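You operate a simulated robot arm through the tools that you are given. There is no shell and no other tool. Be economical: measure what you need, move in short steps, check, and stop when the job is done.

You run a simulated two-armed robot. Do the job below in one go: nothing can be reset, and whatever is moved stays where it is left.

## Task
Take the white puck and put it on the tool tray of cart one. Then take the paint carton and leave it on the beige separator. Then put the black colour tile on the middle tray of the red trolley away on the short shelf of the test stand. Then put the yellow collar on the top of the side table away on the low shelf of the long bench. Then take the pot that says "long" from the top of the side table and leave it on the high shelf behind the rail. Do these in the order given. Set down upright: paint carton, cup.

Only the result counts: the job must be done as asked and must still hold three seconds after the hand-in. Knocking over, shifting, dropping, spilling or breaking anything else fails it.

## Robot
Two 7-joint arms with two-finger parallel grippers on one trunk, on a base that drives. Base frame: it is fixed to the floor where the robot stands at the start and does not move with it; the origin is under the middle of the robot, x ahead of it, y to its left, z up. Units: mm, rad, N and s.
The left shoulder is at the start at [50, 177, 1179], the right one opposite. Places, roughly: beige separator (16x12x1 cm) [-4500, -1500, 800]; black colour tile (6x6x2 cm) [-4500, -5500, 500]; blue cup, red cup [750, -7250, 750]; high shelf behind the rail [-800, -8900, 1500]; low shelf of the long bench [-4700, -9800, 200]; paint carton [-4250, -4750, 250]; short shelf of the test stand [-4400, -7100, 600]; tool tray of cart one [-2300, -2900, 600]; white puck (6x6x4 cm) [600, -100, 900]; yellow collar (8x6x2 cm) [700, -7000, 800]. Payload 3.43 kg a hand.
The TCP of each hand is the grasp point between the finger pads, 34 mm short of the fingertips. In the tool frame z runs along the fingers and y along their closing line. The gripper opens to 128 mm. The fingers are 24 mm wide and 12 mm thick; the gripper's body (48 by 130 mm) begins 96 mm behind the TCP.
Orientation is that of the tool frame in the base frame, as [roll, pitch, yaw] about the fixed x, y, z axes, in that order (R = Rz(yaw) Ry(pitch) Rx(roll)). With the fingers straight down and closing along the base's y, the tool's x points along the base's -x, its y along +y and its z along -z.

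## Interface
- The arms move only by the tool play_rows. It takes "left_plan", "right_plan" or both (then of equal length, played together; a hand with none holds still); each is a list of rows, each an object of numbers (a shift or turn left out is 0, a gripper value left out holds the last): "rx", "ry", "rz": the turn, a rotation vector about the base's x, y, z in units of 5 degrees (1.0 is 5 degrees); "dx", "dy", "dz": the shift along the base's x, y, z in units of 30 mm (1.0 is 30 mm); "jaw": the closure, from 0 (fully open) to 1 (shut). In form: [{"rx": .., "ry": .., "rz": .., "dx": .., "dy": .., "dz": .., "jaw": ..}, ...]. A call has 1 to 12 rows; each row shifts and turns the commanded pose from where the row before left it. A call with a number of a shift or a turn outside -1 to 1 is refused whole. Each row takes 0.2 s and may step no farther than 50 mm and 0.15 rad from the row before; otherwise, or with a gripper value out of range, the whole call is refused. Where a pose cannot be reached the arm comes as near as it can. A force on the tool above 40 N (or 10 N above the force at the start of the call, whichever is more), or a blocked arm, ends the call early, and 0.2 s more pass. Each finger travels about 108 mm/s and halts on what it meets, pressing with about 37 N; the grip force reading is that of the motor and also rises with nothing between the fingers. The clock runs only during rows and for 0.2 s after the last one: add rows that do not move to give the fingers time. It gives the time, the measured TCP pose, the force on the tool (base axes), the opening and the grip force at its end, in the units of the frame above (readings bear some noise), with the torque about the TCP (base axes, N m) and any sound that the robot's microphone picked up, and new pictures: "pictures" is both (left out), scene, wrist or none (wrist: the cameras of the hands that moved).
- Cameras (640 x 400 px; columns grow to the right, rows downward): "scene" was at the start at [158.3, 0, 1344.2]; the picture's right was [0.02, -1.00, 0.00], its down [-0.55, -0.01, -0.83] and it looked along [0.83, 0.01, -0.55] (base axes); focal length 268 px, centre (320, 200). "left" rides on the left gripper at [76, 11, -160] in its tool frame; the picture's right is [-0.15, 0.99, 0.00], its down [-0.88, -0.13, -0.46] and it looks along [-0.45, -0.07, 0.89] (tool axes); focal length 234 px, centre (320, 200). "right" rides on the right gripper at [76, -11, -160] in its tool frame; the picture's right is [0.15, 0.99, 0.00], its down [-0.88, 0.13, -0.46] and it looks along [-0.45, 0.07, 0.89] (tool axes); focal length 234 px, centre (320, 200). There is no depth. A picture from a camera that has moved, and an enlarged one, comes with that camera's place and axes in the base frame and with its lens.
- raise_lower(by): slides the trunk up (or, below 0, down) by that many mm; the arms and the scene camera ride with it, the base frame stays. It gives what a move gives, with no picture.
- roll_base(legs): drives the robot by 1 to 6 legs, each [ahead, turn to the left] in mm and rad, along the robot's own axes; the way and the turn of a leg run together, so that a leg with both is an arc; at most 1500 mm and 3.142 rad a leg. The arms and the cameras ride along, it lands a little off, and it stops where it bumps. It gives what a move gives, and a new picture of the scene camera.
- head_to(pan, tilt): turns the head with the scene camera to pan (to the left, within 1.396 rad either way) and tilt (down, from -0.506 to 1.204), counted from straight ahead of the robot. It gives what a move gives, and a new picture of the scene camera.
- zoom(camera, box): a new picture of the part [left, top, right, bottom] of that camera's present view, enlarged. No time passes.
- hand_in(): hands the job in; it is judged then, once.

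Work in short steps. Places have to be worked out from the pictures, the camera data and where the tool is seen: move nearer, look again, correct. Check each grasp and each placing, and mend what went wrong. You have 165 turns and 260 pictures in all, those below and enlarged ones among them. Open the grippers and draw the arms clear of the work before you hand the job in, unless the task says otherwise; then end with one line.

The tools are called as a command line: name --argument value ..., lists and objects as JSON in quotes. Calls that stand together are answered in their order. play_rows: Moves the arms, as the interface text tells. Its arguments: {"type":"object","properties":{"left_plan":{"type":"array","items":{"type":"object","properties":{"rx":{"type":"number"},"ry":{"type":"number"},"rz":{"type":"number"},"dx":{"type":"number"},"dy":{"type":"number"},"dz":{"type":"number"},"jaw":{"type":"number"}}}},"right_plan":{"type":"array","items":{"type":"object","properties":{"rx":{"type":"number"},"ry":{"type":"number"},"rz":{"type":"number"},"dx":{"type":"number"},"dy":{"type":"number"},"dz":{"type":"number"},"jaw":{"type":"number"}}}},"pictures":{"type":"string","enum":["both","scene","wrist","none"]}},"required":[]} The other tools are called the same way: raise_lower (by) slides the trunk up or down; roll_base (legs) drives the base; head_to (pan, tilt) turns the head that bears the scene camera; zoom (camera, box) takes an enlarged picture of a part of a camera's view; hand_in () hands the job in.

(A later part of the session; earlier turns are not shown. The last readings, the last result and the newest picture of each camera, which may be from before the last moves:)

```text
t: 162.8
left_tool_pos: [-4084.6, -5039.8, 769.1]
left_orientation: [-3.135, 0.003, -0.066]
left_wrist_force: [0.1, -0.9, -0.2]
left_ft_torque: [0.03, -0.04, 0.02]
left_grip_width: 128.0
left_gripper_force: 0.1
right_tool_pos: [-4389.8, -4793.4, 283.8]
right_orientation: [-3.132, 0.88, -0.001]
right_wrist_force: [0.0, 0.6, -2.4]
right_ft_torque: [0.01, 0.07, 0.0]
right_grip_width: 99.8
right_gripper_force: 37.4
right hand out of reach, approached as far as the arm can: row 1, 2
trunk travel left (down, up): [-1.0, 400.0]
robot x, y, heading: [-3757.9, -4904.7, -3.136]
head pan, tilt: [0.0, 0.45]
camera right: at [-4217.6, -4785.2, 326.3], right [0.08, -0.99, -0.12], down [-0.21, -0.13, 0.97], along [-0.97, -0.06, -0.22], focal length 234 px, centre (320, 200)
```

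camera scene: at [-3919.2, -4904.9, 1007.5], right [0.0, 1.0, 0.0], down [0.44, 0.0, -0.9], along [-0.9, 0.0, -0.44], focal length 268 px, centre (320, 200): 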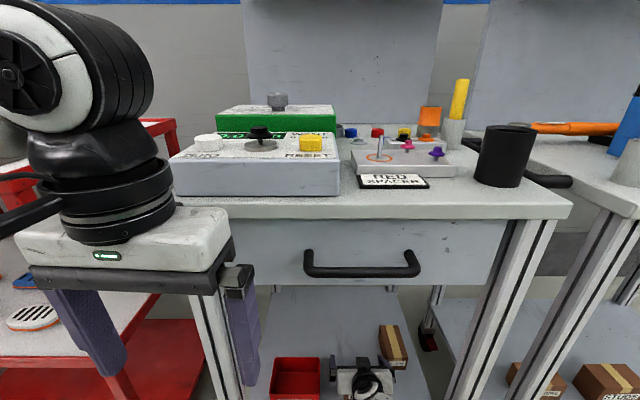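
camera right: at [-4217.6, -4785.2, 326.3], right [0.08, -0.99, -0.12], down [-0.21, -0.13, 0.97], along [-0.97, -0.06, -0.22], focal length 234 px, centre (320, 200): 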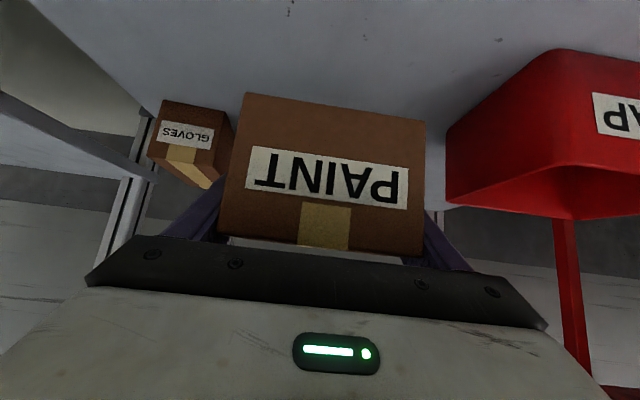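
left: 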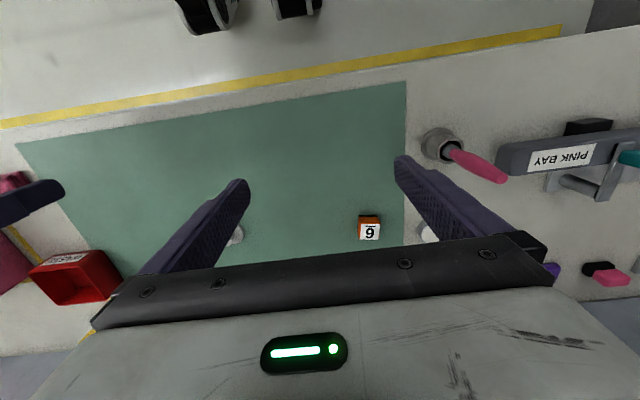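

Carton is lifted and held. I back out 600 mm straight, then raise the trunk.

roll_base --legs '[[-600, 0]]'

raise_lower --by 370

head_to --pan -1.2 --tilt 0.35

```text
t: 166.1
left_tool_pos: [-3486.2, -5038.0, 768.3]
left_orientation: [-3.137, 0.004, -0.062]
left_wrist_force: [0.2, 0.0, -0.8]
left_ft_torque: [0.01, 0.01, -0.04]
left_grip_width: 128.1
left_gripper_force: 0.1
right_tool_pos: [-3792.0, -4793.7, 283.1]
right_orientation: [-3.132, 0.88, 0.0]
right_wrist_force: [-0.7, -0.5, -1.7]
right_ft_torque: [-0.02, 0.04, 0.01]
right_grip_width: 99.9
right_gripper_force: 36.5
trunk travel left (down, up): [-1.0, 400.0]
robot x, y, heading: [-3155.6, -4905.4, -3.134]
head pan, tilt: [0.0, 0.45]
camera scene: at [-3320.8, -4903.6, 1007.4], right [0.0, 1.0, 0.0], down [0.44, 0.0, -0.9], along [-0.9, 0.0, -0.44], focal length 268 px, centre (320, 200)
```

scene: 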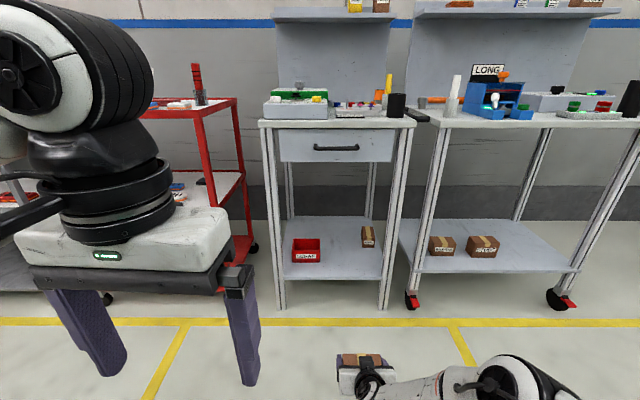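

```text
t: 169.7
left_tool_pos: [-3484.6, -5038.5, 1138.5]
left_orientation: [-3.138, 0.004, -0.063]
left_wrist_force: [-0.5, 0.1, -0.1]
left_ft_torque: [0.01, -0.02, -0.02]
left_grip_width: 128.2
left_gripper_force: 0.1
right_tool_pos: [-3791.6, -4793.7, 653.2]
right_orientation: [-3.133, 0.879, 0.002]
right_wrist_force: [0.7, -0.3, -1.2]
right_ft_torque: [0.01, 0.07, -0.06]
right_grip_width: 99.9
right_gripper_force: 37.2
trunk travel left (down, up): [-371.0, 30.0]
robot x, y, heading: [-3155.9, -4895.8, -3.132]
head pan, tilt: [0.0, 0.45]
```

```text
t: 171.1
left_tool_pos: [-3486.1, -5037.7, 1139.0]
left_orientation: [-3.136, 0.003, -0.062]
left_wrist_force: [0.4, -0.2, 0.2]
left_ft_torque: [-0.01, -0.02, 0.02]
left_grip_width: 127.9
left_gripper_force: 0.0
right_tool_pos: [-3790.9, -4793.3, 653.6]
right_orientation: [-3.132, 0.881, 0.001]
right_wrist_force: [0.4, -0.5, -2.1]
right_ft_torque: [-0.04, 0.08, 0.02]
right_grip_width: 99.8
right_gripper_force: 37.3
trunk travel left (down, up): [-371.0, 30.0]
robot x, y, heading: [-3156.4, -4899.0, -3.139]
head pan, tilt: [-1.201, 0.351]
camera scene: at [-3262.9, -4816.6, 1386.7], right [0.93, 0.36, 0.0], down [0.13, -0.32, -0.94], along [-0.34, 0.87, -0.34], focal length 268 px, centre (320, 200)
```

scene: 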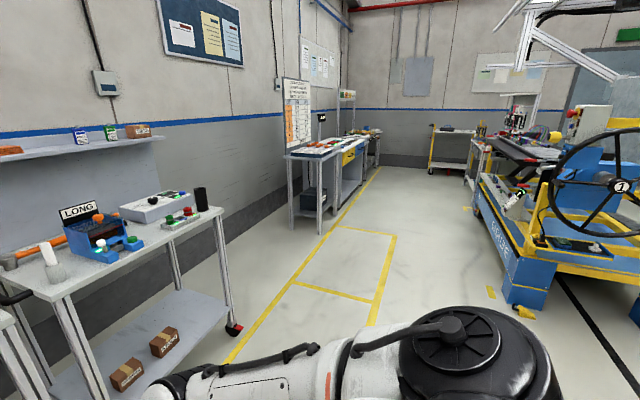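

The next goal table (yellow-fronted) is along this aisle to the right. I raise/retract the carton, then drive along the aisle toward y≈−1600.

play_rows --right_plan '[{"dx": 0.45, "dz": 0.93}, {"dx": 0.45, "dz": 0.93}, {"dx": 0.45, "dz": 0.93}, {"dx": 0.45, "dz": 0.93}, {"dx": 0.45, "dz": 0.93}, {"dx": 0.45, "dz": 0.93}, {"dx": 0.45, "dz": 0.93}, {"dx": 0.45, "dz": 0.93}, {"dx": 0.45, "dz": 0.93}]' --pictures "none"

roll_base --legs '[[250, 0], [0, -1.57], [1300, 0], [1300, 0]]'

head_to --pan 0.5 --tilt 0.35

```text
t: 173.1
left_tool_pos: [-3485.2, -5038.2, 1139.3]
left_orientation: [-3.136, 0.003, -0.062]
left_wrist_force: [0.4, -0.5, -1.4]
left_ft_torque: [0.03, 0.01, 0.01]
left_grip_width: 127.9
left_gripper_force: 0.1
right_tool_pos: [-3669.6, -4792.6, 905.8]
right_orientation: [-3.131, 0.88, 0.002]
right_wrist_force: [0.1, 0.6, -1.5]
right_ft_torque: [0.01, 0.03, 0.01]
right_grip_width: 99.7
right_gripper_force: 37.0
trunk travel left (down, up): [-371.0, 30.0]
robot x, y, heading: [-3154.2, -4899.8, -3.135]
head pan, tilt: [-1.201, 0.351]
```

```text
t: 191.1
left_tool_pos: [-3591.6, -1970.2, 1137.7]
left_orientation: [-3.136, 0.002, -1.604]
left_wrist_force: [0.2, 0.3, 0.5]
left_ft_torque: [0.02, 0.03, 0.02]
left_grip_width: 128.1
left_gripper_force: 0.1
right_tool_pos: [-3351.6, -1779.1, 904.6]
right_orientation: [-3.133, 0.879, -1.541]
right_wrist_force: [-1.9, -0.1, -2.7]
right_ft_torque: [0.08, 0.02, 0.02]
right_grip_width: 99.8
right_gripper_force: 36.9
trunk travel left (down, up): [-371.0, 30.0]
robot x, y, heading: [-3443.4, -2292.9, 1.606]
head pan, tilt: [-1.201, 0.351]
camera scene: at [-3360.9, -2188.1, 1386.6], right [0.39, -0.92, 0.0], down [-0.32, -0.14, -0.94], along [0.86, 0.37, -0.34], focal length 268 px, centre (320, 200)
```

scene: 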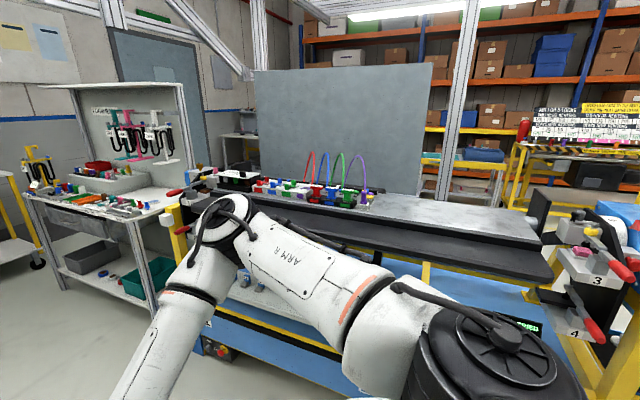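

```text
t: 192.8
left_tool_pos: [-3590.7, -1969.9, 1138.1]
left_orientation: [-3.136, 0.002, -1.604]
left_wrist_force: [-0.2, -0.2, 0.6]
left_ft_torque: [-0.02, -0.01, 0.0]
left_grip_width: 127.9
left_gripper_force: 0.0
right_tool_pos: [-3350.3, -1778.1, 904.9]
right_orientation: [-3.134, 0.879, -1.54]
right_wrist_force: [0.4, -0.4, -2.0]
right_ft_torque: [0.06, -0.01, 0.0]
right_grip_width: 99.9
right_gripper_force: 37.3
trunk travel left (down, up): [-371.0, 30.0]
robot x, y, heading: [-3443.7, -2290.9, 1.605]
head pan, tilt: [0.499, 0.351]
camera scene: at [-3493.7, -2144.6, 1386.7], right [0.86, 0.51, 0.0], down [0.17, -0.3, -0.94], along [-0.48, 0.81, -0.34], focal length 268 px, centre (320, 200)
```

scene: 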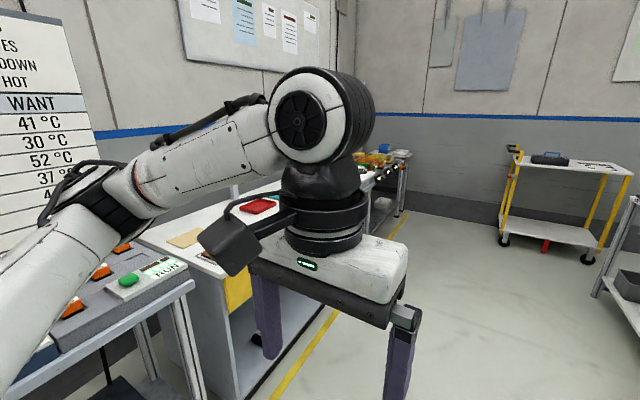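

The beige plate is visible on the yellow-fronted table. I move on and turn to face that table.

roll_base --legs '[[640, 0], [0, 1.535]]'

head_to --pan 0.0 --tilt 0.45

```text
t: 200.1
left_tool_pos: [-3795.4, -1781.6, 1139.7]
left_orientation: [-3.136, 0.004, -0.094]
left_wrist_force: [-0.2, -0.4, 0.3]
left_ft_torque: [0.02, -0.04, -0.03]
left_grip_width: 128.1
left_gripper_force: 0.0
right_tool_pos: [-3972.8, -1529.2, 904.1]
right_orientation: [-3.132, 0.88, -0.031]
right_wrist_force: [0.1, 0.0, -2.3]
right_ft_torque: [-0.04, 0.07, 0.02]
right_grip_width: 99.7
right_gripper_force: 36.4
trunk travel left (down, up): [-371.0, 30.0]
robot x, y, heading: [-3464.4, -1651.4, 3.112]
head pan, tilt: [0.499, 0.351]
camera scene: at [-3618.2, -1696.2, 1386.7], right [-0.45, 0.89, 0.0], down [0.31, 0.16, -0.94], along [-0.84, -0.43, -0.34], focal length 268 px, centre (320, 200)
```

scene: 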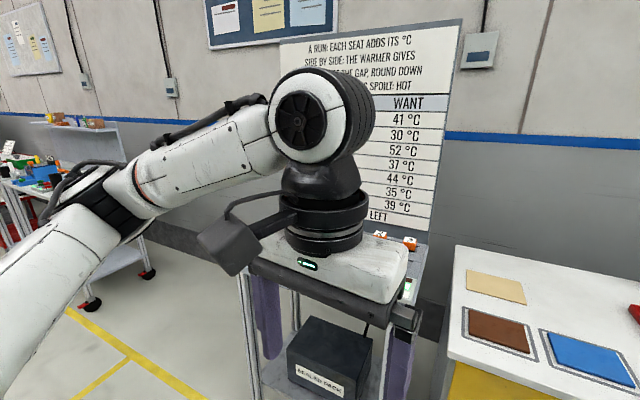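

```text
t: 201.0
left_tool_pos: [-3796.0, -1780.8, 1138.7]
left_orientation: [-3.135, 0.004, -0.094]
left_wrist_force: [0.2, -0.1, 0.1]
left_ft_torque: [-0.01, 0.0, 0.02]
left_grip_width: 127.9
left_gripper_force: 0.1
right_tool_pos: [-3973.1, -1530.9, 904.7]
right_orientation: [-3.132, 0.878, -0.032]
right_wrist_force: [0.1, -0.1, -1.9]
right_ft_torque: [0.04, 0.08, 0.0]
right_grip_width: 99.9
right_gripper_force: 37.6
trunk travel left (down, up): [-371.0, 30.0]
robot x, y, heading: [-3467.8, -1654.8, 3.111]
head pan, tilt: [0.0, 0.45]
camera scene: at [-3627.1, -1651.3, 1377.5], right [0.03, 1.0, 0.0], down [0.44, -0.01, -0.9], along [-0.9, 0.02, -0.44], focal length 268 px, centre (320, 200)
```

scene: 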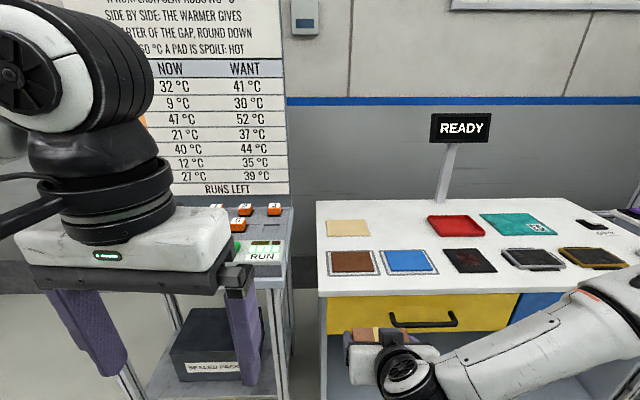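

The beige plate is at ≈[−4500,−1525,~830]. I raise the hand, lower the trunk 150 mm for reach, and drive 220 mm closer.

play_rows --right_plan '[{"dz": 1}, {"dz": 1}, {"dz": 1}, {"dz": 1}, {"dz": 1}, {"dz": 1}, {"dz": 1}, {"rz": 0.36}]' --pictures "none"

raise_lower --by -150

roll_base --legs '[[220, 0]]'

play_rows --right_plan '[{}]' --pictures "wrist"

```text
t: 202.8
left_tool_pos: [-3795.8, -1780.4, 1139.8]
left_orientation: [-3.138, 0.004, -0.095]
left_wrist_force: [0.4, 0.2, 0.1]
left_ft_torque: [0.0, 0.04, -0.02]
left_grip_width: 128.0
left_gripper_force: 0.2
right_tool_pos: [-3972.7, -1529.7, 1115.6]
right_orientation: [-3.132, 0.88, 0.002]
right_wrist_force: [0.1, -0.1, -2.4]
right_ft_torque: [0.01, 0.05, -0.01]
right_grip_width: 99.5
right_gripper_force: 36.5
trunk travel left (down, up): [-371.0, 30.0]
robot x, y, heading: [-3466.9, -1656.7, 3.116]
head pan, tilt: [0.0, 0.45]
```

```text
t: 204.5
left_tool_pos: [-3794.7, -1781.9, 989.5]
left_orientation: [-3.137, 0.003, -0.094]
left_wrist_force: [0.2, 0.0, 0.0]
left_ft_torque: [0.01, 0.01, 0.02]
left_grip_width: 127.9
left_gripper_force: 0.1
right_tool_pos: [-3972.7, -1529.3, 964.8]
right_orientation: [-3.133, 0.879, 0.001]
right_wrist_force: [0.7, -0.5, -2.2]
right_ft_torque: [0.0, 0.04, -0.02]
right_grip_width: 99.9
right_gripper_force: 37.6
trunk travel left (down, up): [-221.0, 180.0]
robot x, y, heading: [-3464.6, -1656.2, 3.111]
head pan, tilt: [0.0, 0.45]
```

```text
t: 206.2
left_tool_pos: [-4015.5, -1772.8, 988.7]
left_orientation: [-3.137, 0.005, -0.098]
left_wrist_force: [0.0, 0.7, 0.1]
left_ft_torque: [0.0, -0.02, 0.01]
left_grip_width: 128.0
left_gripper_force: 0.1
right_tool_pos: [-4191.6, -1521.7, 964.4]
right_orientation: [-3.131, 0.879, -0.002]
right_wrist_force: [0.4, 0.0, -3.1]
right_ft_torque: [-0.02, 0.07, -0.02]
right_grip_width: 99.8
right_gripper_force: 36.8
trunk travel left (down, up): [-221.0, 180.0]
robot x, y, heading: [-3685.7, -1646.1, 3.11]
head pan, tilt: [0.0, 0.45]
camera scene: at [-3846.1, -1644.3, 1227.4], right [0.03, 1.0, 0.0], down [0.44, -0.01, -0.9], along [-0.9, 0.03, -0.44], focal length 268 px, centre (320, 200)
```

scene: 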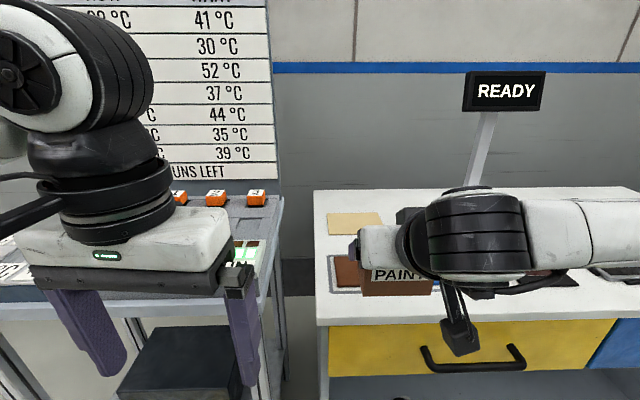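

```text
t: 206.6
left_tool_pos: [-4015.0, -1773.2, 988.6]
left_orientation: [-3.137, 0.004, -0.097]
left_wrist_force: [-0.1, 0.6, 0.3]
left_ft_torque: [-0.01, 0.02, -0.02]
left_grip_width: 127.8
left_gripper_force: 0.1
right_tool_pos: [-4190.9, -1521.8, 964.8]
right_orientation: [-3.131, 0.88, -0.003]
right_wrist_force: [-0.1, -0.6, -2.5]
right_ft_torque: [0.01, 0.03, 0.04]
right_grip_width: 100.0
right_gripper_force: 36.9
trunk travel left (down, up): [-221.0, 180.0]
robot x, y, heading: [-3685.0, -1646.0, 3.112]
head pan, tilt: [0.0, 0.45]
camera right: at [-4018.7, -1513.3, 1007.6], right [0.08, -0.99, -0.12], down [-0.21, -0.13, 0.97], along [-0.97, -0.06, -0.22], focal length 234 px, centre (320, 200)
```

right: 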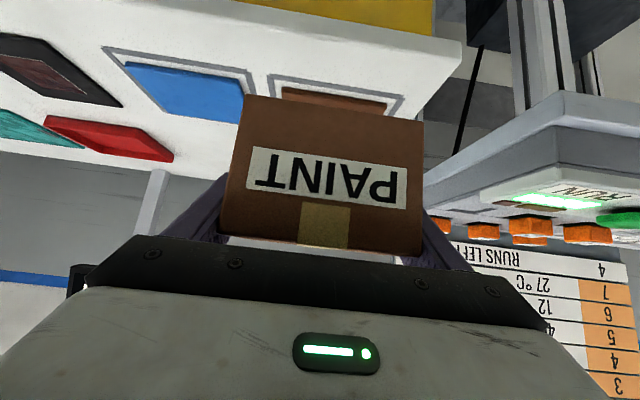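

Plate estimate holds ([−4493,−1524,838]). I extend the arm 240 mm at height and check.

play_rows --right_plan '[{"dx": -1}, {"dx": -1}, {"dx": -1}, {"dx": -1}, {"dx": -1}, {"dx": -1}, {"dx": -1}, {"dx": -1}, {}]'

```text
t: 208.6
left_tool_pos: [-4015.5, -1774.2, 988.8]
left_orientation: [-3.135, 0.002, -0.099]
left_wrist_force: [-0.3, -0.2, -0.1]
left_ft_torque: [0.0, 0.01, -0.02]
left_grip_width: 128.1
left_gripper_force: 0.1
right_tool_pos: [-4430.3, -1522.3, 966.4]
right_orientation: [-3.132, 0.879, -0.002]
right_wrist_force: [0.4, 0.7, -2.1]
right_ft_torque: [0.01, 0.05, 0.01]
right_grip_width: 100.0
right_gripper_force: 37.2
trunk travel left (down, up): [-221.0, 180.0]
robot x, y, heading: [-3679.9, -1643.7, 3.109]
head pan, tilt: [0.0, 0.45]
camera scene: at [-3845.7, -1644.2, 1227.5], right [0.03, 1.0, 0.0], down [0.44, -0.01, -0.9], along [-0.9, 0.03, -0.44], focal length 268 px, centre (320, 200)
camera right: at [-4257.8, -1513.3, 1008.6], right [0.08, -0.99, -0.12], down [-0.21, -0.13, 0.97], along [-0.97, -0.06, -0.22], focal length 234 px, centre (320, 200)
```

scene: 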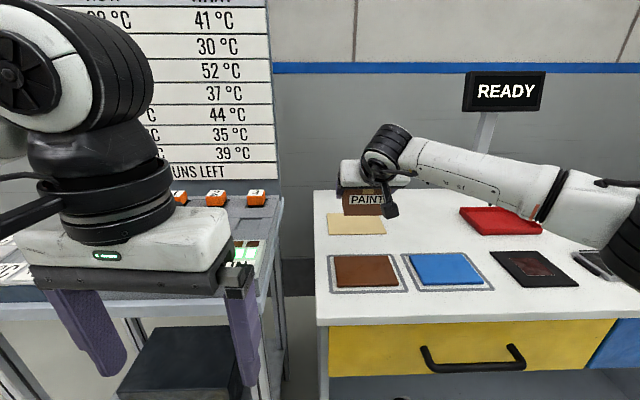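
right: 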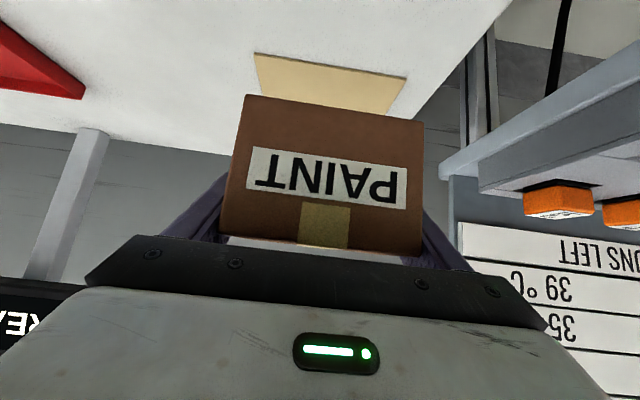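

The wrist view pins the plate: x −4467…−4587, y −1603…−1443, top z≈816. I drive 60 mm closer and then extend/lower over its centre.

roll_base --legs '[[60, 0]]'

play_rows --right_plan '[{"dx": -0.75, "dy": -0.1}, {"dx": -0.75, "dz": -0.5}, {"dz": -1}, {"dz": -0.8}, {}]'

```text
t: 209.6
left_tool_pos: [-4073.2, -1772.3, 989.2]
left_orientation: [-3.136, 0.004, -0.096]
left_wrist_force: [-0.1, -0.6, 0.6]
left_ft_torque: [0.0, 0.01, -0.01]
left_grip_width: 128.1
left_gripper_force: 0.0
right_tool_pos: [-4488.6, -1519.6, 965.3]
right_orientation: [-3.132, 0.88, -0.002]
right_wrist_force: [-0.7, 0.0, -2.9]
right_ft_torque: [0.01, 0.06, 0.02]
right_grip_width: 99.9
right_gripper_force: 37.1
trunk travel left (down, up): [-221.0, 180.0]
robot x, y, heading: [-3737.7, -1645.5, 3.112]
head pan, tilt: [0.0, 0.45]
camera scene: at [-3904.7, -1642.5, 1227.3], right [0.03, 1.0, 0.0], down [0.44, -0.01, -0.9], along [-0.9, 0.03, -0.44], focal length 268 px, centre (320, 200)
```

scene: 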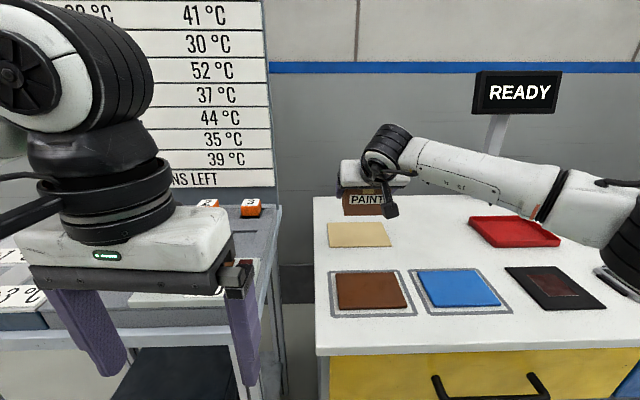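

```text
t: 210.8
left_tool_pos: [-4074.1, -1773.0, 987.9]
left_orientation: [-3.136, 0.003, -0.095]
left_wrist_force: [0.3, -0.1, 0.1]
left_ft_torque: [-0.01, -0.01, -0.02]
left_grip_width: 128.0
left_gripper_force: 0.1
right_tool_pos: [-4533.5, -1522.4, 896.8]
right_orientation: [-3.13, 0.88, -0.002]
right_wrist_force: [-0.6, 0.2, -2.7]
right_ft_torque: [0.0, 0.06, -0.01]
right_grip_width: 99.7
right_gripper_force: 36.7
trunk travel left (down, up): [-221.0, 180.0]
robot x, y, heading: [-3741.6, -1650.1, 3.113]
head pan, tilt: [0.0, 0.45]
camera scene: at [-3904.2, -1642.6, 1227.5], right [0.03, 1.0, 0.0], down [0.44, -0.01, -0.9], along [-0.9, 0.03, -0.44], focal length 268 px, centre (320, 200)
camera right: at [-4361.0, -1514.2, 939.9], right [0.08, -0.99, -0.12], down [-0.21, -0.13, 0.97], along [-0.97, -0.06, -0.22], focal length 234 px, centre (320, 200)
```

scene: 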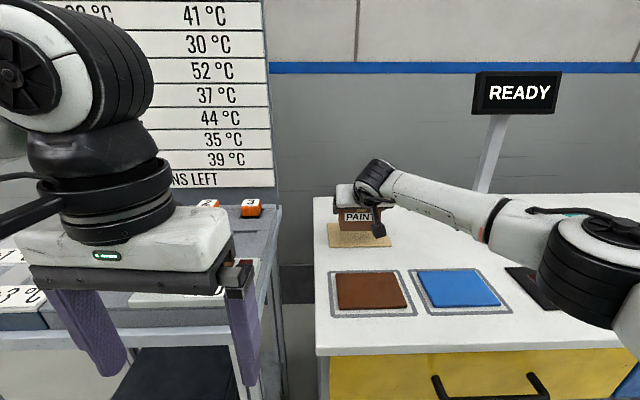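
right: 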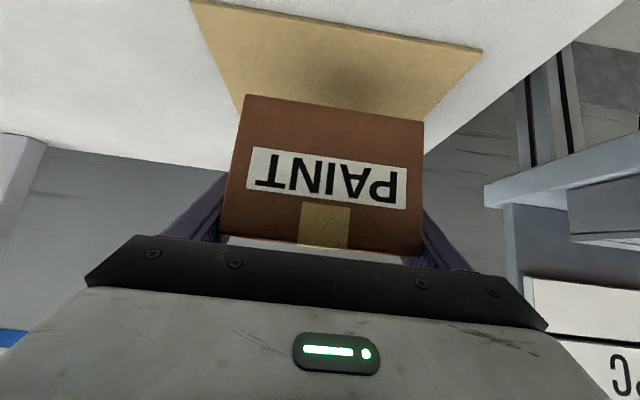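

Carton is centred over the plate. I lower until contact in small steps.

play_rows --right_plan '[{"dz": -0.5}, {"dz": -0.4}, {}]' --pictures "none"

play_rows --right_plan '[{"dz": -0.15}, {"dz": -0.15}, {}]' --pictures "wrist"

```text
t: 211.6
left_tool_pos: [-4072.4, -1770.8, 988.4]
left_orientation: [-3.137, 0.003, -0.097]
left_wrist_force: [1.1, 0.1, 0.1]
left_ft_torque: [0.05, -0.02, 0.01]
left_grip_width: 127.9
left_gripper_force: 0.1
right_tool_pos: [-4531.6, -1521.8, 869.5]
right_orientation: [-3.132, 0.878, -0.001]
right_wrist_force: [-0.3, 0.0, -1.6]
right_ft_torque: [0.0, 0.07, -0.02]
right_grip_width: 99.9
right_gripper_force: 36.8
trunk travel left (down, up): [-221.0, 180.0]
robot x, y, heading: [-3742.5, -1648.9, 3.114]
head pan, tilt: [0.0, 0.45]
```

```text
t: 212.4
left_tool_pos: [-4073.0, -1772.3, 989.2]
left_orientation: [-3.137, 0.003, -0.096]
left_wrist_force: [-0.1, 0.2, 0.5]
left_ft_torque: [-0.01, -0.03, 0.01]
left_grip_width: 128.0
left_gripper_force: 0.1
right_tool_pos: [-4533.2, -1522.9, 859.1]
right_orientation: [-3.132, 0.879, -0.003]
right_wrist_force: [-0.2, 0.8, -1.8]
right_ft_torque: [0.03, 0.04, -0.03]
right_grip_width: 99.6
right_gripper_force: 36.8
trunk travel left (down, up): [-221.0, 180.0]
robot x, y, heading: [-3740.9, -1645.5, 3.11]
head pan, tilt: [0.0, 0.45]
camera right: at [-4360.6, -1514.5, 904.0], right [0.08, -0.99, -0.12], down [-0.21, -0.13, 0.97], along [-0.97, -0.06, -0.22], focal length 234 px, centre (320, 200)
```

right: 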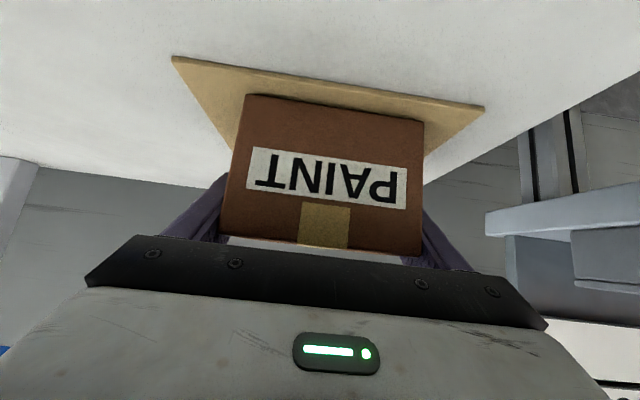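

play_rows --right_plan '[{"dz": -0.15}, {"dz": -0.15}, {}]' --pictures "none"

zoom --camera "right" --box '[150, 40, 510, 265]'

```text
t: 213.2
left_tool_pos: [-4070.3, -1772.4, 990.2]
left_orientation: [-3.137, 0.007, -0.095]
left_wrist_force: [-0.2, 0.6, -0.1]
left_ft_torque: [0.0, 0.0, -0.02]
left_grip_width: 128.1
left_gripper_force: 0.0
right_tool_pos: [-4532.1, -1523.9, 859.3]
right_orientation: [-3.137, 0.89, -0.004]
right_wrist_force: [-0.3, 2.2, 21.3]
right_ft_torque: [-0.73, -0.95, 0.06]
right_grip_width: 99.8
right_gripper_force: 36.8
trunk travel left (down, up): [-221.0, 180.0]
robot x, y, heading: [-3743.4, -1649.2, 3.108]
head pan, tilt: [0.0, 0.45]
```

```text
1.78 times, centred on (330, 152) of right
camera zoom: at [-4360.5, -1514.9, 900.2], right [0.08, -0.99, -0.12], down [-0.2, -0.13, 0.97], along [-0.98, -0.06, -0.21], focal length 416 px, centre (302, 284)
```

zoom: 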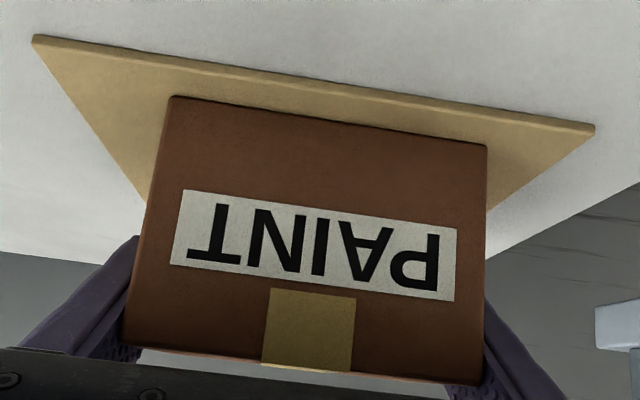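

Contact (~21 N). Ease up 5 mm, open the jaws, and look.

play_rows --right_plan '[{"dz": 0.17}, {"jaw": 0.12}, {"jaw": 0}, {"jaw": 0}, {"jaw": 0}]' --pictures "wrist"

```text
t: 214.4
left_tool_pos: [-4072.5, -1773.1, 989.1]
left_orientation: [-3.136, 0.002, -0.094]
left_wrist_force: [-0.1, -0.6, -0.5]
left_ft_torque: [0.04, -0.05, 0.02]
left_grip_width: 128.0
left_gripper_force: 0.0
right_tool_pos: [-4532.9, -1523.0, 856.1]
right_orientation: [-3.131, 0.88, 0.0]
right_wrist_force: [0.0, 0.1, -0.5]
right_ft_torque: [-0.01, -0.01, 0.0]
right_grip_width: 128.0
right_gripper_force: 0.1
trunk travel left (down, up): [-221.0, 180.0]
robot x, y, heading: [-3740.4, -1644.6, 3.112]
head pan, tilt: [0.0, 0.45]
camera right: at [-4360.9, -1514.9, 899.5], right [0.09, -0.99, -0.12], down [-0.21, -0.13, 0.97], along [-0.97, -0.06, -0.22], focal length 234 px, centre (320, 200)
```

right: 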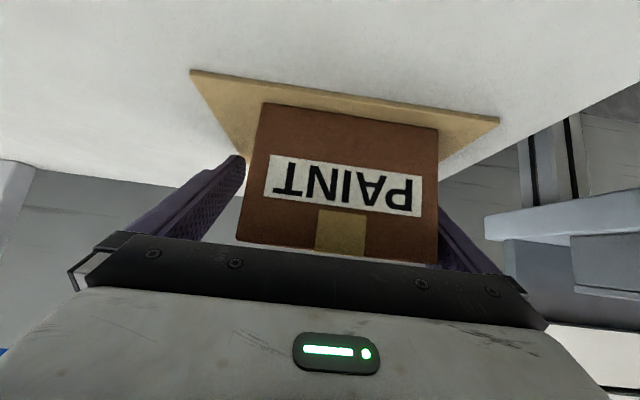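

The carton (with plate) slid ~10 mm toward −y while opening; it rests against the −y finger. I nudge it back +10 mm with that finger, then centre and look.

play_rows --right_plan '[{"dy": 0.12}, {"dy": 0.12}, {"dy": 0.12}, {}, {"dy": -0.2}, {}]' --pictures "wrist"

```text
t: 215.8
left_tool_pos: [-4073.7, -1771.2, 989.4]
left_orientation: [-3.136, 0.004, -0.097]
left_wrist_force: [-0.1, 1.1, -0.1]
left_ft_torque: [0.03, 0.02, 0.02]
left_grip_width: 128.0
left_gripper_force: 0.1
right_tool_pos: [-4533.4, -1518.6, 856.2]
right_orientation: [-3.131, 0.88, 0.0]
right_wrist_force: [-0.4, -0.9, -0.1]
right_ft_torque: [0.0, 0.0, -0.01]
right_grip_width: 127.8
right_gripper_force: 0.2
trunk travel left (down, up): [-221.0, 180.0]
robot x, y, heading: [-3740.7, -1639.4, 3.112]
head pan, tilt: [0.0, 0.45]
camera right: at [-4361.1, -1509.9, 899.3], right [0.08, -0.99, -0.12], down [-0.21, -0.13, 0.97], along [-0.97, -0.06, -0.22], focal length 234 px, centre (320, 200)
```

right: 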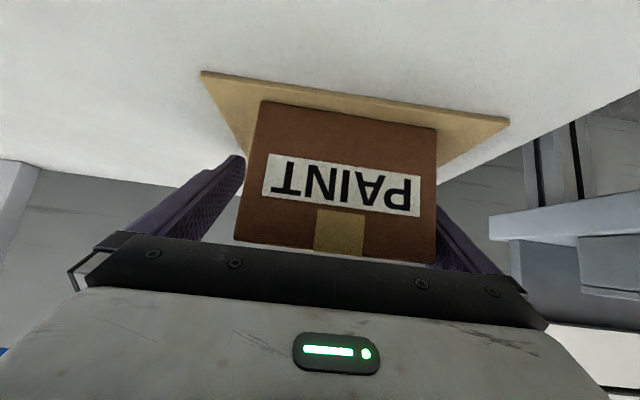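

Carton stands well inside the plate. I withdraw back-up along the tool axis.

play_rows --right_plan '[{"dy": -0.12}, {"dx": 0.5, "dz": 0.4}, {"dx": 0.8, "dz": 0.65}, {"dx": 0.9, "dz": 0.7}, {"dx": 1, "dz": 0.7}, {"dx": 1, "dz": 0.5}, {"dx": 1}, {"dx": 1}]'

```text
t: 217.6
left_tool_pos: [-4072.9, -1772.3, 989.2]
left_orientation: [-3.135, 0.004, -0.098]
left_wrist_force: [-0.1, -0.2, 0.5]
left_ft_torque: [-0.02, -0.03, -0.02]
left_grip_width: 127.8
left_gripper_force: 0.0
right_tool_pos: [-4345.3, -1520.5, 944.8]
right_orientation: [-3.133, 0.884, -0.004]
right_wrist_force: [-0.3, 0.6, 0.6]
right_ft_torque: [0.02, -0.01, -0.03]
right_grip_width: 128.0
right_gripper_force: 0.1
trunk travel left (down, up): [-221.0, 180.0]
robot x, y, heading: [-3737.2, -1646.5, 3.11]
head pan, tilt: [0.0, 0.45]
camera scene: at [-3903.8, -1642.5, 1227.5], right [0.03, 1.0, 0.0], down [0.43, -0.01, -0.9], along [-0.9, 0.03, -0.43], focal length 268 px, centre (320, 200)
camera right: at [-4174.5, -1513.0, 988.4], right [0.08, -0.99, -0.12], down [-0.21, -0.13, 0.97], along [-0.97, -0.06, -0.22], focal length 234 px, centre (320, 200)
```

scene: 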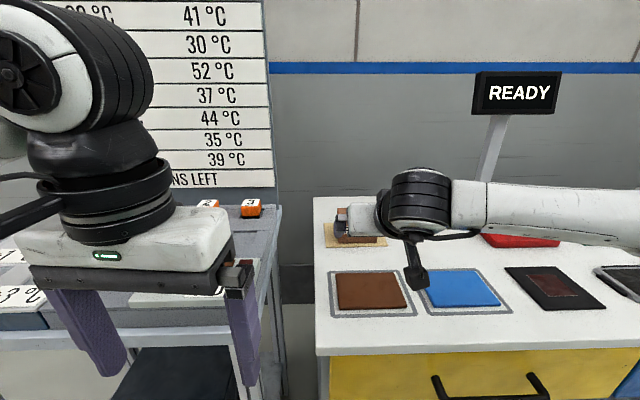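
right: 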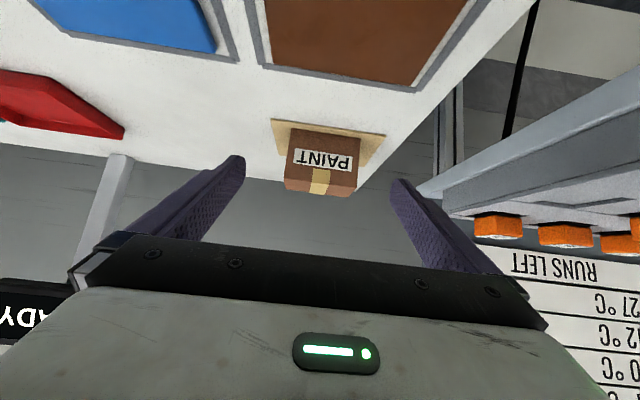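

Task 2 done. Back out, tuck the right arm, raise the trunk, and drive down to the red trolley at y≈−5500.

roll_base --legs '[[-290, 0]]'

play_rows --right_plan '[{"dx": 1, "dz": 0.8, "ry": -1}, {"dx": 1, "dz": 0.8, "ry": -1}, {"dx": 1, "dz": 0.8, "ry": -1}, {"dx": 1, "dz": 0.8, "ry": -1}, {"dx": 1, "ry": -1}, {"ry": -1}, {"ry": -1}, {"ry": -1}, {"ry": -1}, {"ry": -1}]' --pictures "none"

raise_lower --by 150

roll_base --legs '[[0, 1.6], [1300, 0], [1300, 0], [1150, 0]]'

head_to --pan -0.6 --tilt 0.4

```text
t: 219.6
left_tool_pos: [-3784.3, -1779.6, 989.0]
left_orientation: [-3.136, 0.005, -0.103]
left_wrist_force: [0.6, 0.4, -0.8]
left_ft_torque: [0.02, -0.01, 0.01]
left_grip_width: 128.1
left_gripper_force: 0.1
right_tool_pos: [-4057.7, -1527.2, 945.8]
right_orientation: [-3.133, 0.88, -0.007]
right_wrist_force: [0.5, 0.3, 0.1]
right_ft_torque: [0.01, -0.02, 0.0]
right_grip_width: 128.1
right_gripper_force: 0.1
trunk travel left (down, up): [-221.0, 180.0]
robot x, y, heading: [-3453.2, -1655.7, 3.107]
head pan, tilt: [0.0, 0.45]
camera scene: at [-3614.7, -1651.4, 1227.6], right [0.04, 1.0, 0.0], down [0.43, -0.02, -0.9], along [-0.9, 0.03, -0.43], focal length 268 px, centre (320, 200)
```

scene: 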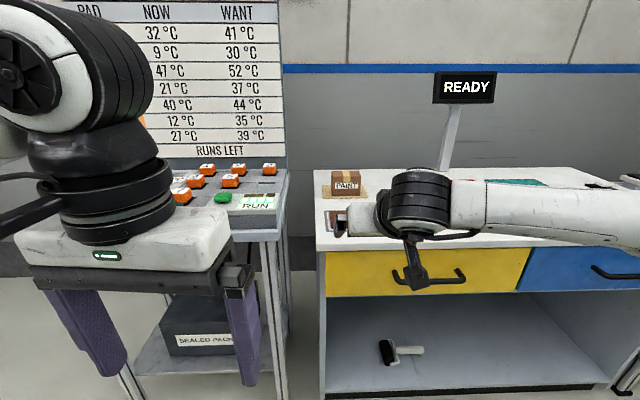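

```text
t: 221.8
left_tool_pos: [-3784.2, -1779.1, 989.6]
left_orientation: [-3.136, 0.003, -0.102]
left_wrist_force: [-0.3, 0.3, -0.2]
left_ft_torque: [-0.01, -0.02, 0.05]
left_grip_width: 128.2
left_gripper_force: 0.1
right_tool_pos: [-3907.9, -1528.5, 1043.3]
right_orientation: [-3.128, 0.006, -0.003]
right_wrist_force: [-0.1, 1.1, 0.1]
right_ft_torque: [0.0, -0.03, 0.0]
right_grip_width: 128.2
right_gripper_force: 0.0
trunk travel left (down, up): [-221.0, 180.0]
robot x, y, heading: [-3452.2, -1655.0, 3.109]
head pan, tilt: [0.0, 0.45]
```

```text
t: 223.5
left_tool_pos: [-3784.6, -1779.7, 1138.7]
left_orientation: [-3.137, 0.003, -0.102]
left_wrist_force: [0.3, 0.4, -0.3]
left_ft_torque: [-0.01, 0.02, 0.02]
left_grip_width: 128.1
left_gripper_force: 0.1
right_tool_pos: [-3907.0, -1529.6, 1191.4]
right_orientation: [-3.127, 0.007, -0.002]
right_wrist_force: [-0.7, -0.4, -0.4]
right_ft_torque: [-0.02, 0.02, 0.0]
right_grip_width: 128.2
right_gripper_force: 0.1
trunk travel left (down, up): [-371.0, 30.0]
robot x, y, heading: [-3452.4, -1657.3, 3.11]
head pan, tilt: [0.0, 0.45]
```

```text
t: 245.6
left_tool_pos: [-3175.6, -5733.7, 1139.5]
left_orientation: [-3.136, 0.004, 1.554]
left_wrist_force: [-0.7, 0.0, 0.3]
left_ft_torque: [0.04, -0.01, 0.01]
left_grip_width: 127.9
left_gripper_force: 0.0
right_tool_pos: [-3415.7, -5875.6, 1192.1]
right_orientation: [-3.129, 0.008, 1.65]
right_wrist_force: [0.5, -0.5, 0.8]
right_ft_torque: [0.01, -0.02, 0.01]
right_grip_width: 128.1
right_gripper_force: 0.0
trunk travel left (down, up): [-371.0, 30.0]
robot x, y, heading: [-3329.1, -5414.3, -1.522]
head pan, tilt: [0.0, 0.45]
camera scene: at [-3320.2, -5575.7, 1377.5], right [-1.0, -0.05, 0.0], down [-0.02, 0.43, -0.9], along [0.04, -0.9, -0.44], focal length 268 px, centre (320, 200)
```

scene: 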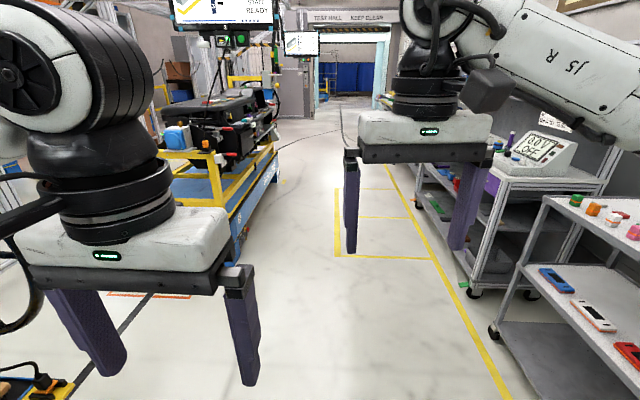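

```text
t: 246.6
left_tool_pos: [-3175.2, -5732.9, 1138.2]
left_orientation: [-3.137, 0.004, 1.555]
left_wrist_force: [0.6, -0.3, 0.0]
left_ft_torque: [0.02, -0.02, -0.03]
left_grip_width: 127.8
left_gripper_force: 0.1
right_tool_pos: [-3415.8, -5877.0, 1193.1]
right_orientation: [-3.126, 0.008, 1.652]
right_wrist_force: [-0.7, 1.1, 0.1]
right_ft_torque: [0.01, 0.01, -0.02]
right_grip_width: 128.0
right_gripper_force: 0.3
trunk travel left (down, up): [-371.0, 30.0]
robot x, y, heading: [-3330.5, -5410.4, -1.524]
head pan, tilt: [-0.6, 0.4]
camera scene: at [-3373.2, -5562.7, 1382.2], right [-0.85, 0.52, 0.0], down [0.2, 0.33, -0.92], along [-0.48, -0.79, -0.39], focal length 268 px, centre (320, 200)
```

scene: 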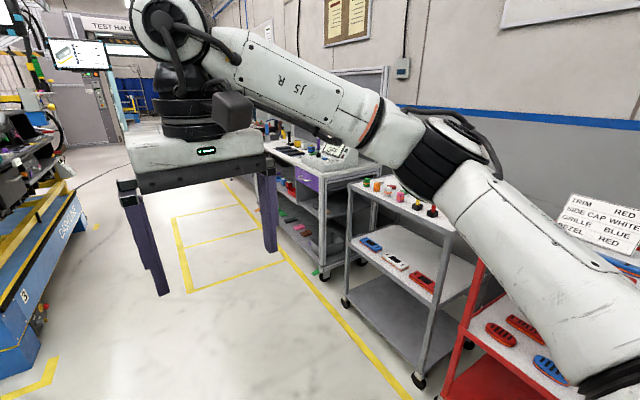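

I turn to face the red trolley.

roll_base --legs '[[0, -1.61]]'

head_to --pan 0.0 --tilt 0.45

```text
t: 250.9
left_tool_pos: [-3656.0, -5549.2, 1138.0]
left_orientation: [-3.136, 0.003, -0.063]
left_wrist_force: [-0.7, -0.1, -0.4]
left_ft_torque: [0.01, -0.02, -0.01]
left_grip_width: 128.1
left_gripper_force: 0.0
right_tool_pos: [-3785.7, -5302.6, 1192.0]
right_orientation: [-3.126, 0.007, 0.036]
right_wrist_force: [-0.3, -0.3, 0.2]
right_ft_torque: [0.02, -0.03, 0.02]
right_grip_width: 128.0
right_gripper_force: 0.1
trunk travel left (down, up): [-371.0, 30.0]
robot x, y, heading: [-3327.4, -5411.0, -3.138]
head pan, tilt: [-0.6, 0.4]
camera scene: at [-3474.9, -5361.9, 1382.1], right [0.56, 0.83, 0.0], down [0.32, -0.22, -0.92], along [-0.76, 0.52, -0.39], focal length 268 px, centre (320, 200)
```

scene: 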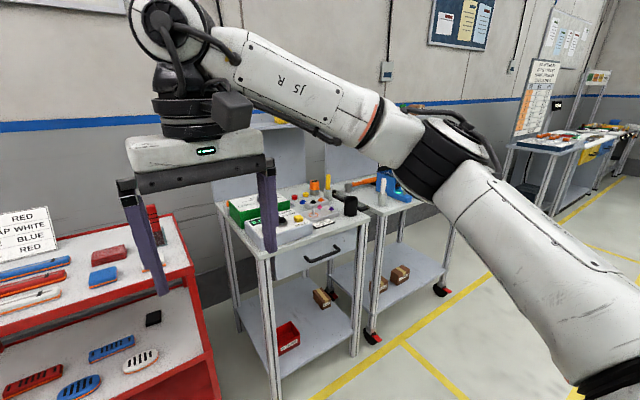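

```text
t: 251.9
left_tool_pos: [-3655.3, -5549.3, 1140.0]
left_orientation: [-3.135, 0.004, -0.063]
left_wrist_force: [0.2, -0.9, 1.3]
left_ft_torque: [0.03, 0.02, 0.01]
left_grip_width: 128.0
left_gripper_force: 0.1
right_tool_pos: [-3787.6, -5303.3, 1192.6]
right_orientation: [-3.128, 0.007, 0.034]
right_wrist_force: [1.0, 0.3, -0.6]
right_ft_torque: [0.05, -0.04, 0.03]
right_grip_width: 127.9
right_gripper_force: 0.0
trunk travel left (down, up): [-371.0, 30.0]
robot x, y, heading: [-3327.2, -5413.5, -3.14]
head pan, tilt: [0.0, 0.45]
camera scene: at [-3490.2, -5414.4, 1377.5], right [0.0, 1.0, 0.0], down [0.44, 0.0, -0.9], along [-0.9, 0.0, -0.44], focal length 268 px, centre (320, 200)
```

scene: 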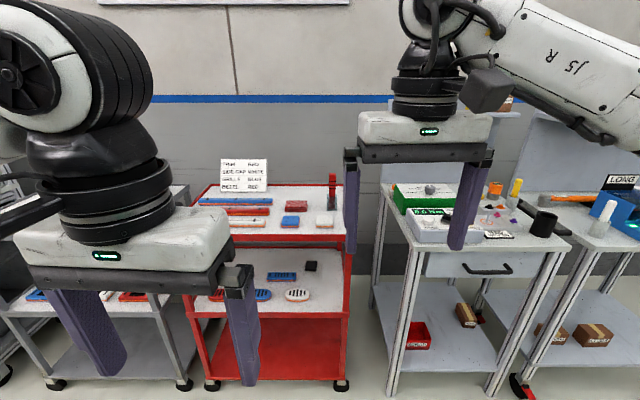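

The black tile lies on the middle tray near its right end at about [−4525,−5458], tray z≈505, top tray above z≈820. I'll use the left arm, tool pitched ~54°, trunk low. First tuck the right hand, lower the trunk, and shape the left arm.

raise_lower --by -370

play_rows --left_plan '[{"rz": 0.36, "ry": 0.98, "dx": -0.76, "dy": 0.247, "dz": -0.55}, {"rz": 0.36, "ry": 0.98, "dx": -0.76, "dy": 0.247, "dz": -0.55}, {"ry": 0.98, "dx": -0.76, "dy": 0.247, "dz": -0.55}, {"ry": 0.98, "dx": -0.76, "dy": 0.247, "dz": -0.55}, {"ry": 0.98, "dx": -0.76, "dy": 0.247, "dz": -0.55}, {"ry": 0.98, "dx": -0.76, "dy": 0.247, "dz": -0.55}, {"ry": 0.98, "dx": -0.76, "dy": 0.247, "dz": -0.55}, {"ry": 0.98, "dx": -0.76, "dy": 0.247, "dz": -0.55}, {"ry": 0.98, "dx": -0.76, "dy": 0.247, "dz": -0.55}, {"ry": 0.98, "dx": -0.76, "dy": 0.247, "dz": -0.55}, {"ry": 0.98, "dx": -0.76, "dy": 0.247, "dz": -0.55}, {"dx": -0.76, "dy": 0.247, "dz": -0.55, "jaw": 0.2}]' --right_plan '[{"dx": 0.8, "dy": 0.3}, {"dx": 0.8, "dy": 0.3}, {"dx": 0.8, "dy": 0.3}, {"dx": 0.8, "dy": 0.3}, {"dx": 0.8, "dy": 0.3}, {"dy": 0.3}, {}, {}, {}, {}, {}, {}]'

```text
t: 255.5
left_tool_pos: [-3654.7, -5549.9, 769.6]
left_orientation: [-3.136, 0.003, -0.064]
left_wrist_force: [0.1, -0.5, 0.3]
left_ft_torque: [0.03, 0.0, 0.04]
left_grip_width: 128.0
left_gripper_force: 0.1
right_tool_pos: [-3787.8, -5302.5, 822.0]
right_orientation: [-3.128, 0.007, 0.036]
right_wrist_force: [-0.4, 0.4, -0.1]
right_ft_torque: [0.0, -0.01, 0.01]
right_grip_width: 128.1
right_gripper_force: 0.0
trunk travel left (down, up): [-1.0, 400.0]
robot x, y, heading: [-3325.2, -5411.9, -3.134]
head pan, tilt: [0.0, 0.45]
```

```text
t: 258.1
left_tool_pos: [-3930.1, -5461.0, 569.1]
left_orientation: [-3.141, 0.948, -0.001]
left_wrist_force: [-0.2, -0.5, 0.5]
left_ft_torque: [0.02, -0.04, 0.0]
left_grip_width: 102.5
left_gripper_force: 0.0
right_tool_pos: [-3668.4, -5249.6, 822.3]
right_orientation: [-3.129, 0.007, 0.036]
right_wrist_force: [0.2, -0.1, -0.3]
right_ft_torque: [0.01, 0.01, 0.05]
right_grip_width: 128.0
right_gripper_force: 0.0
trunk travel left (down, up): [-1.0, 400.0]
robot x, y, heading: [-3326.5, -5412.9, -3.139]
head pan, tilt: [0.0, 0.45]
camera scene: at [-3490.1, -5414.4, 1007.5], right [0.0, 1.0, 0.0], down [0.44, 0.0, -0.9], along [-0.9, 0.0, -0.44], focal length 268 px, centre (320, 200)
camera right: at [-3589.9, -5240.1, 981.3], right [0.18, -0.98, -0.02], down [-0.87, -0.17, 0.46], along [-0.46, -0.07, -0.89], focal length 234 px, centre (320, 200)
camera left: at [-3756.2, -5471.8, 600.4], right [-0.09, -0.99, 0.12], down [-0.15, 0.13, 0.98], along [-0.99, 0.07, -0.16], focal length 234 px, centre (320, 200)
```

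scene: 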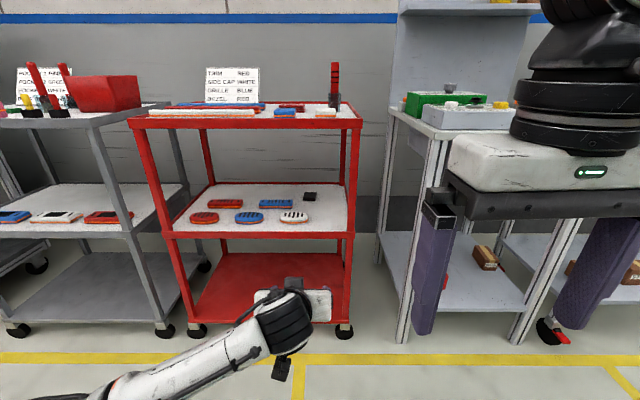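
right: 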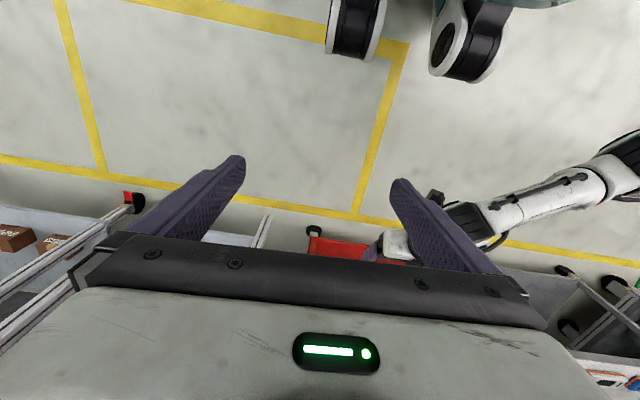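
left: 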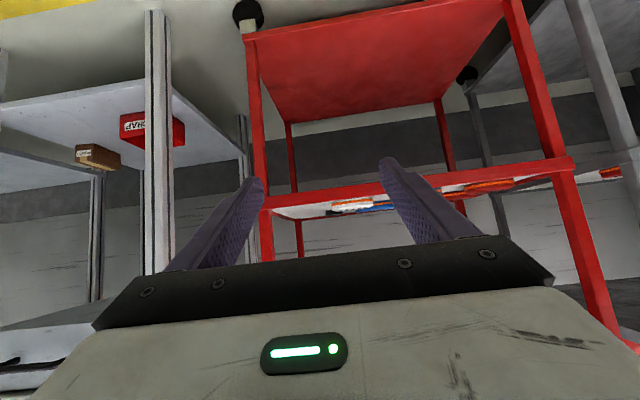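

zoom --camera "scene" --box '[230, 100, 390, 250]'

```text
2.67 times, centred on (310, 175) of scene
camera zoom: at [-3490.1, -5414.4, 1007.5], right [0.0, 1.0, 0.0], down [0.44, 0.0, -0.9], along [-0.9, 0.0, -0.44], focal length 716 px, centre (347, 267)
```

zoom: 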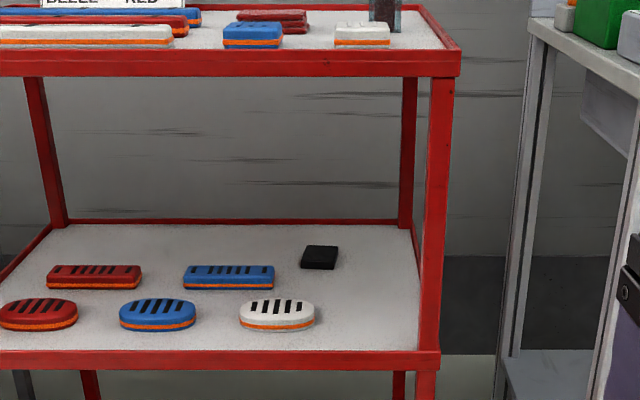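

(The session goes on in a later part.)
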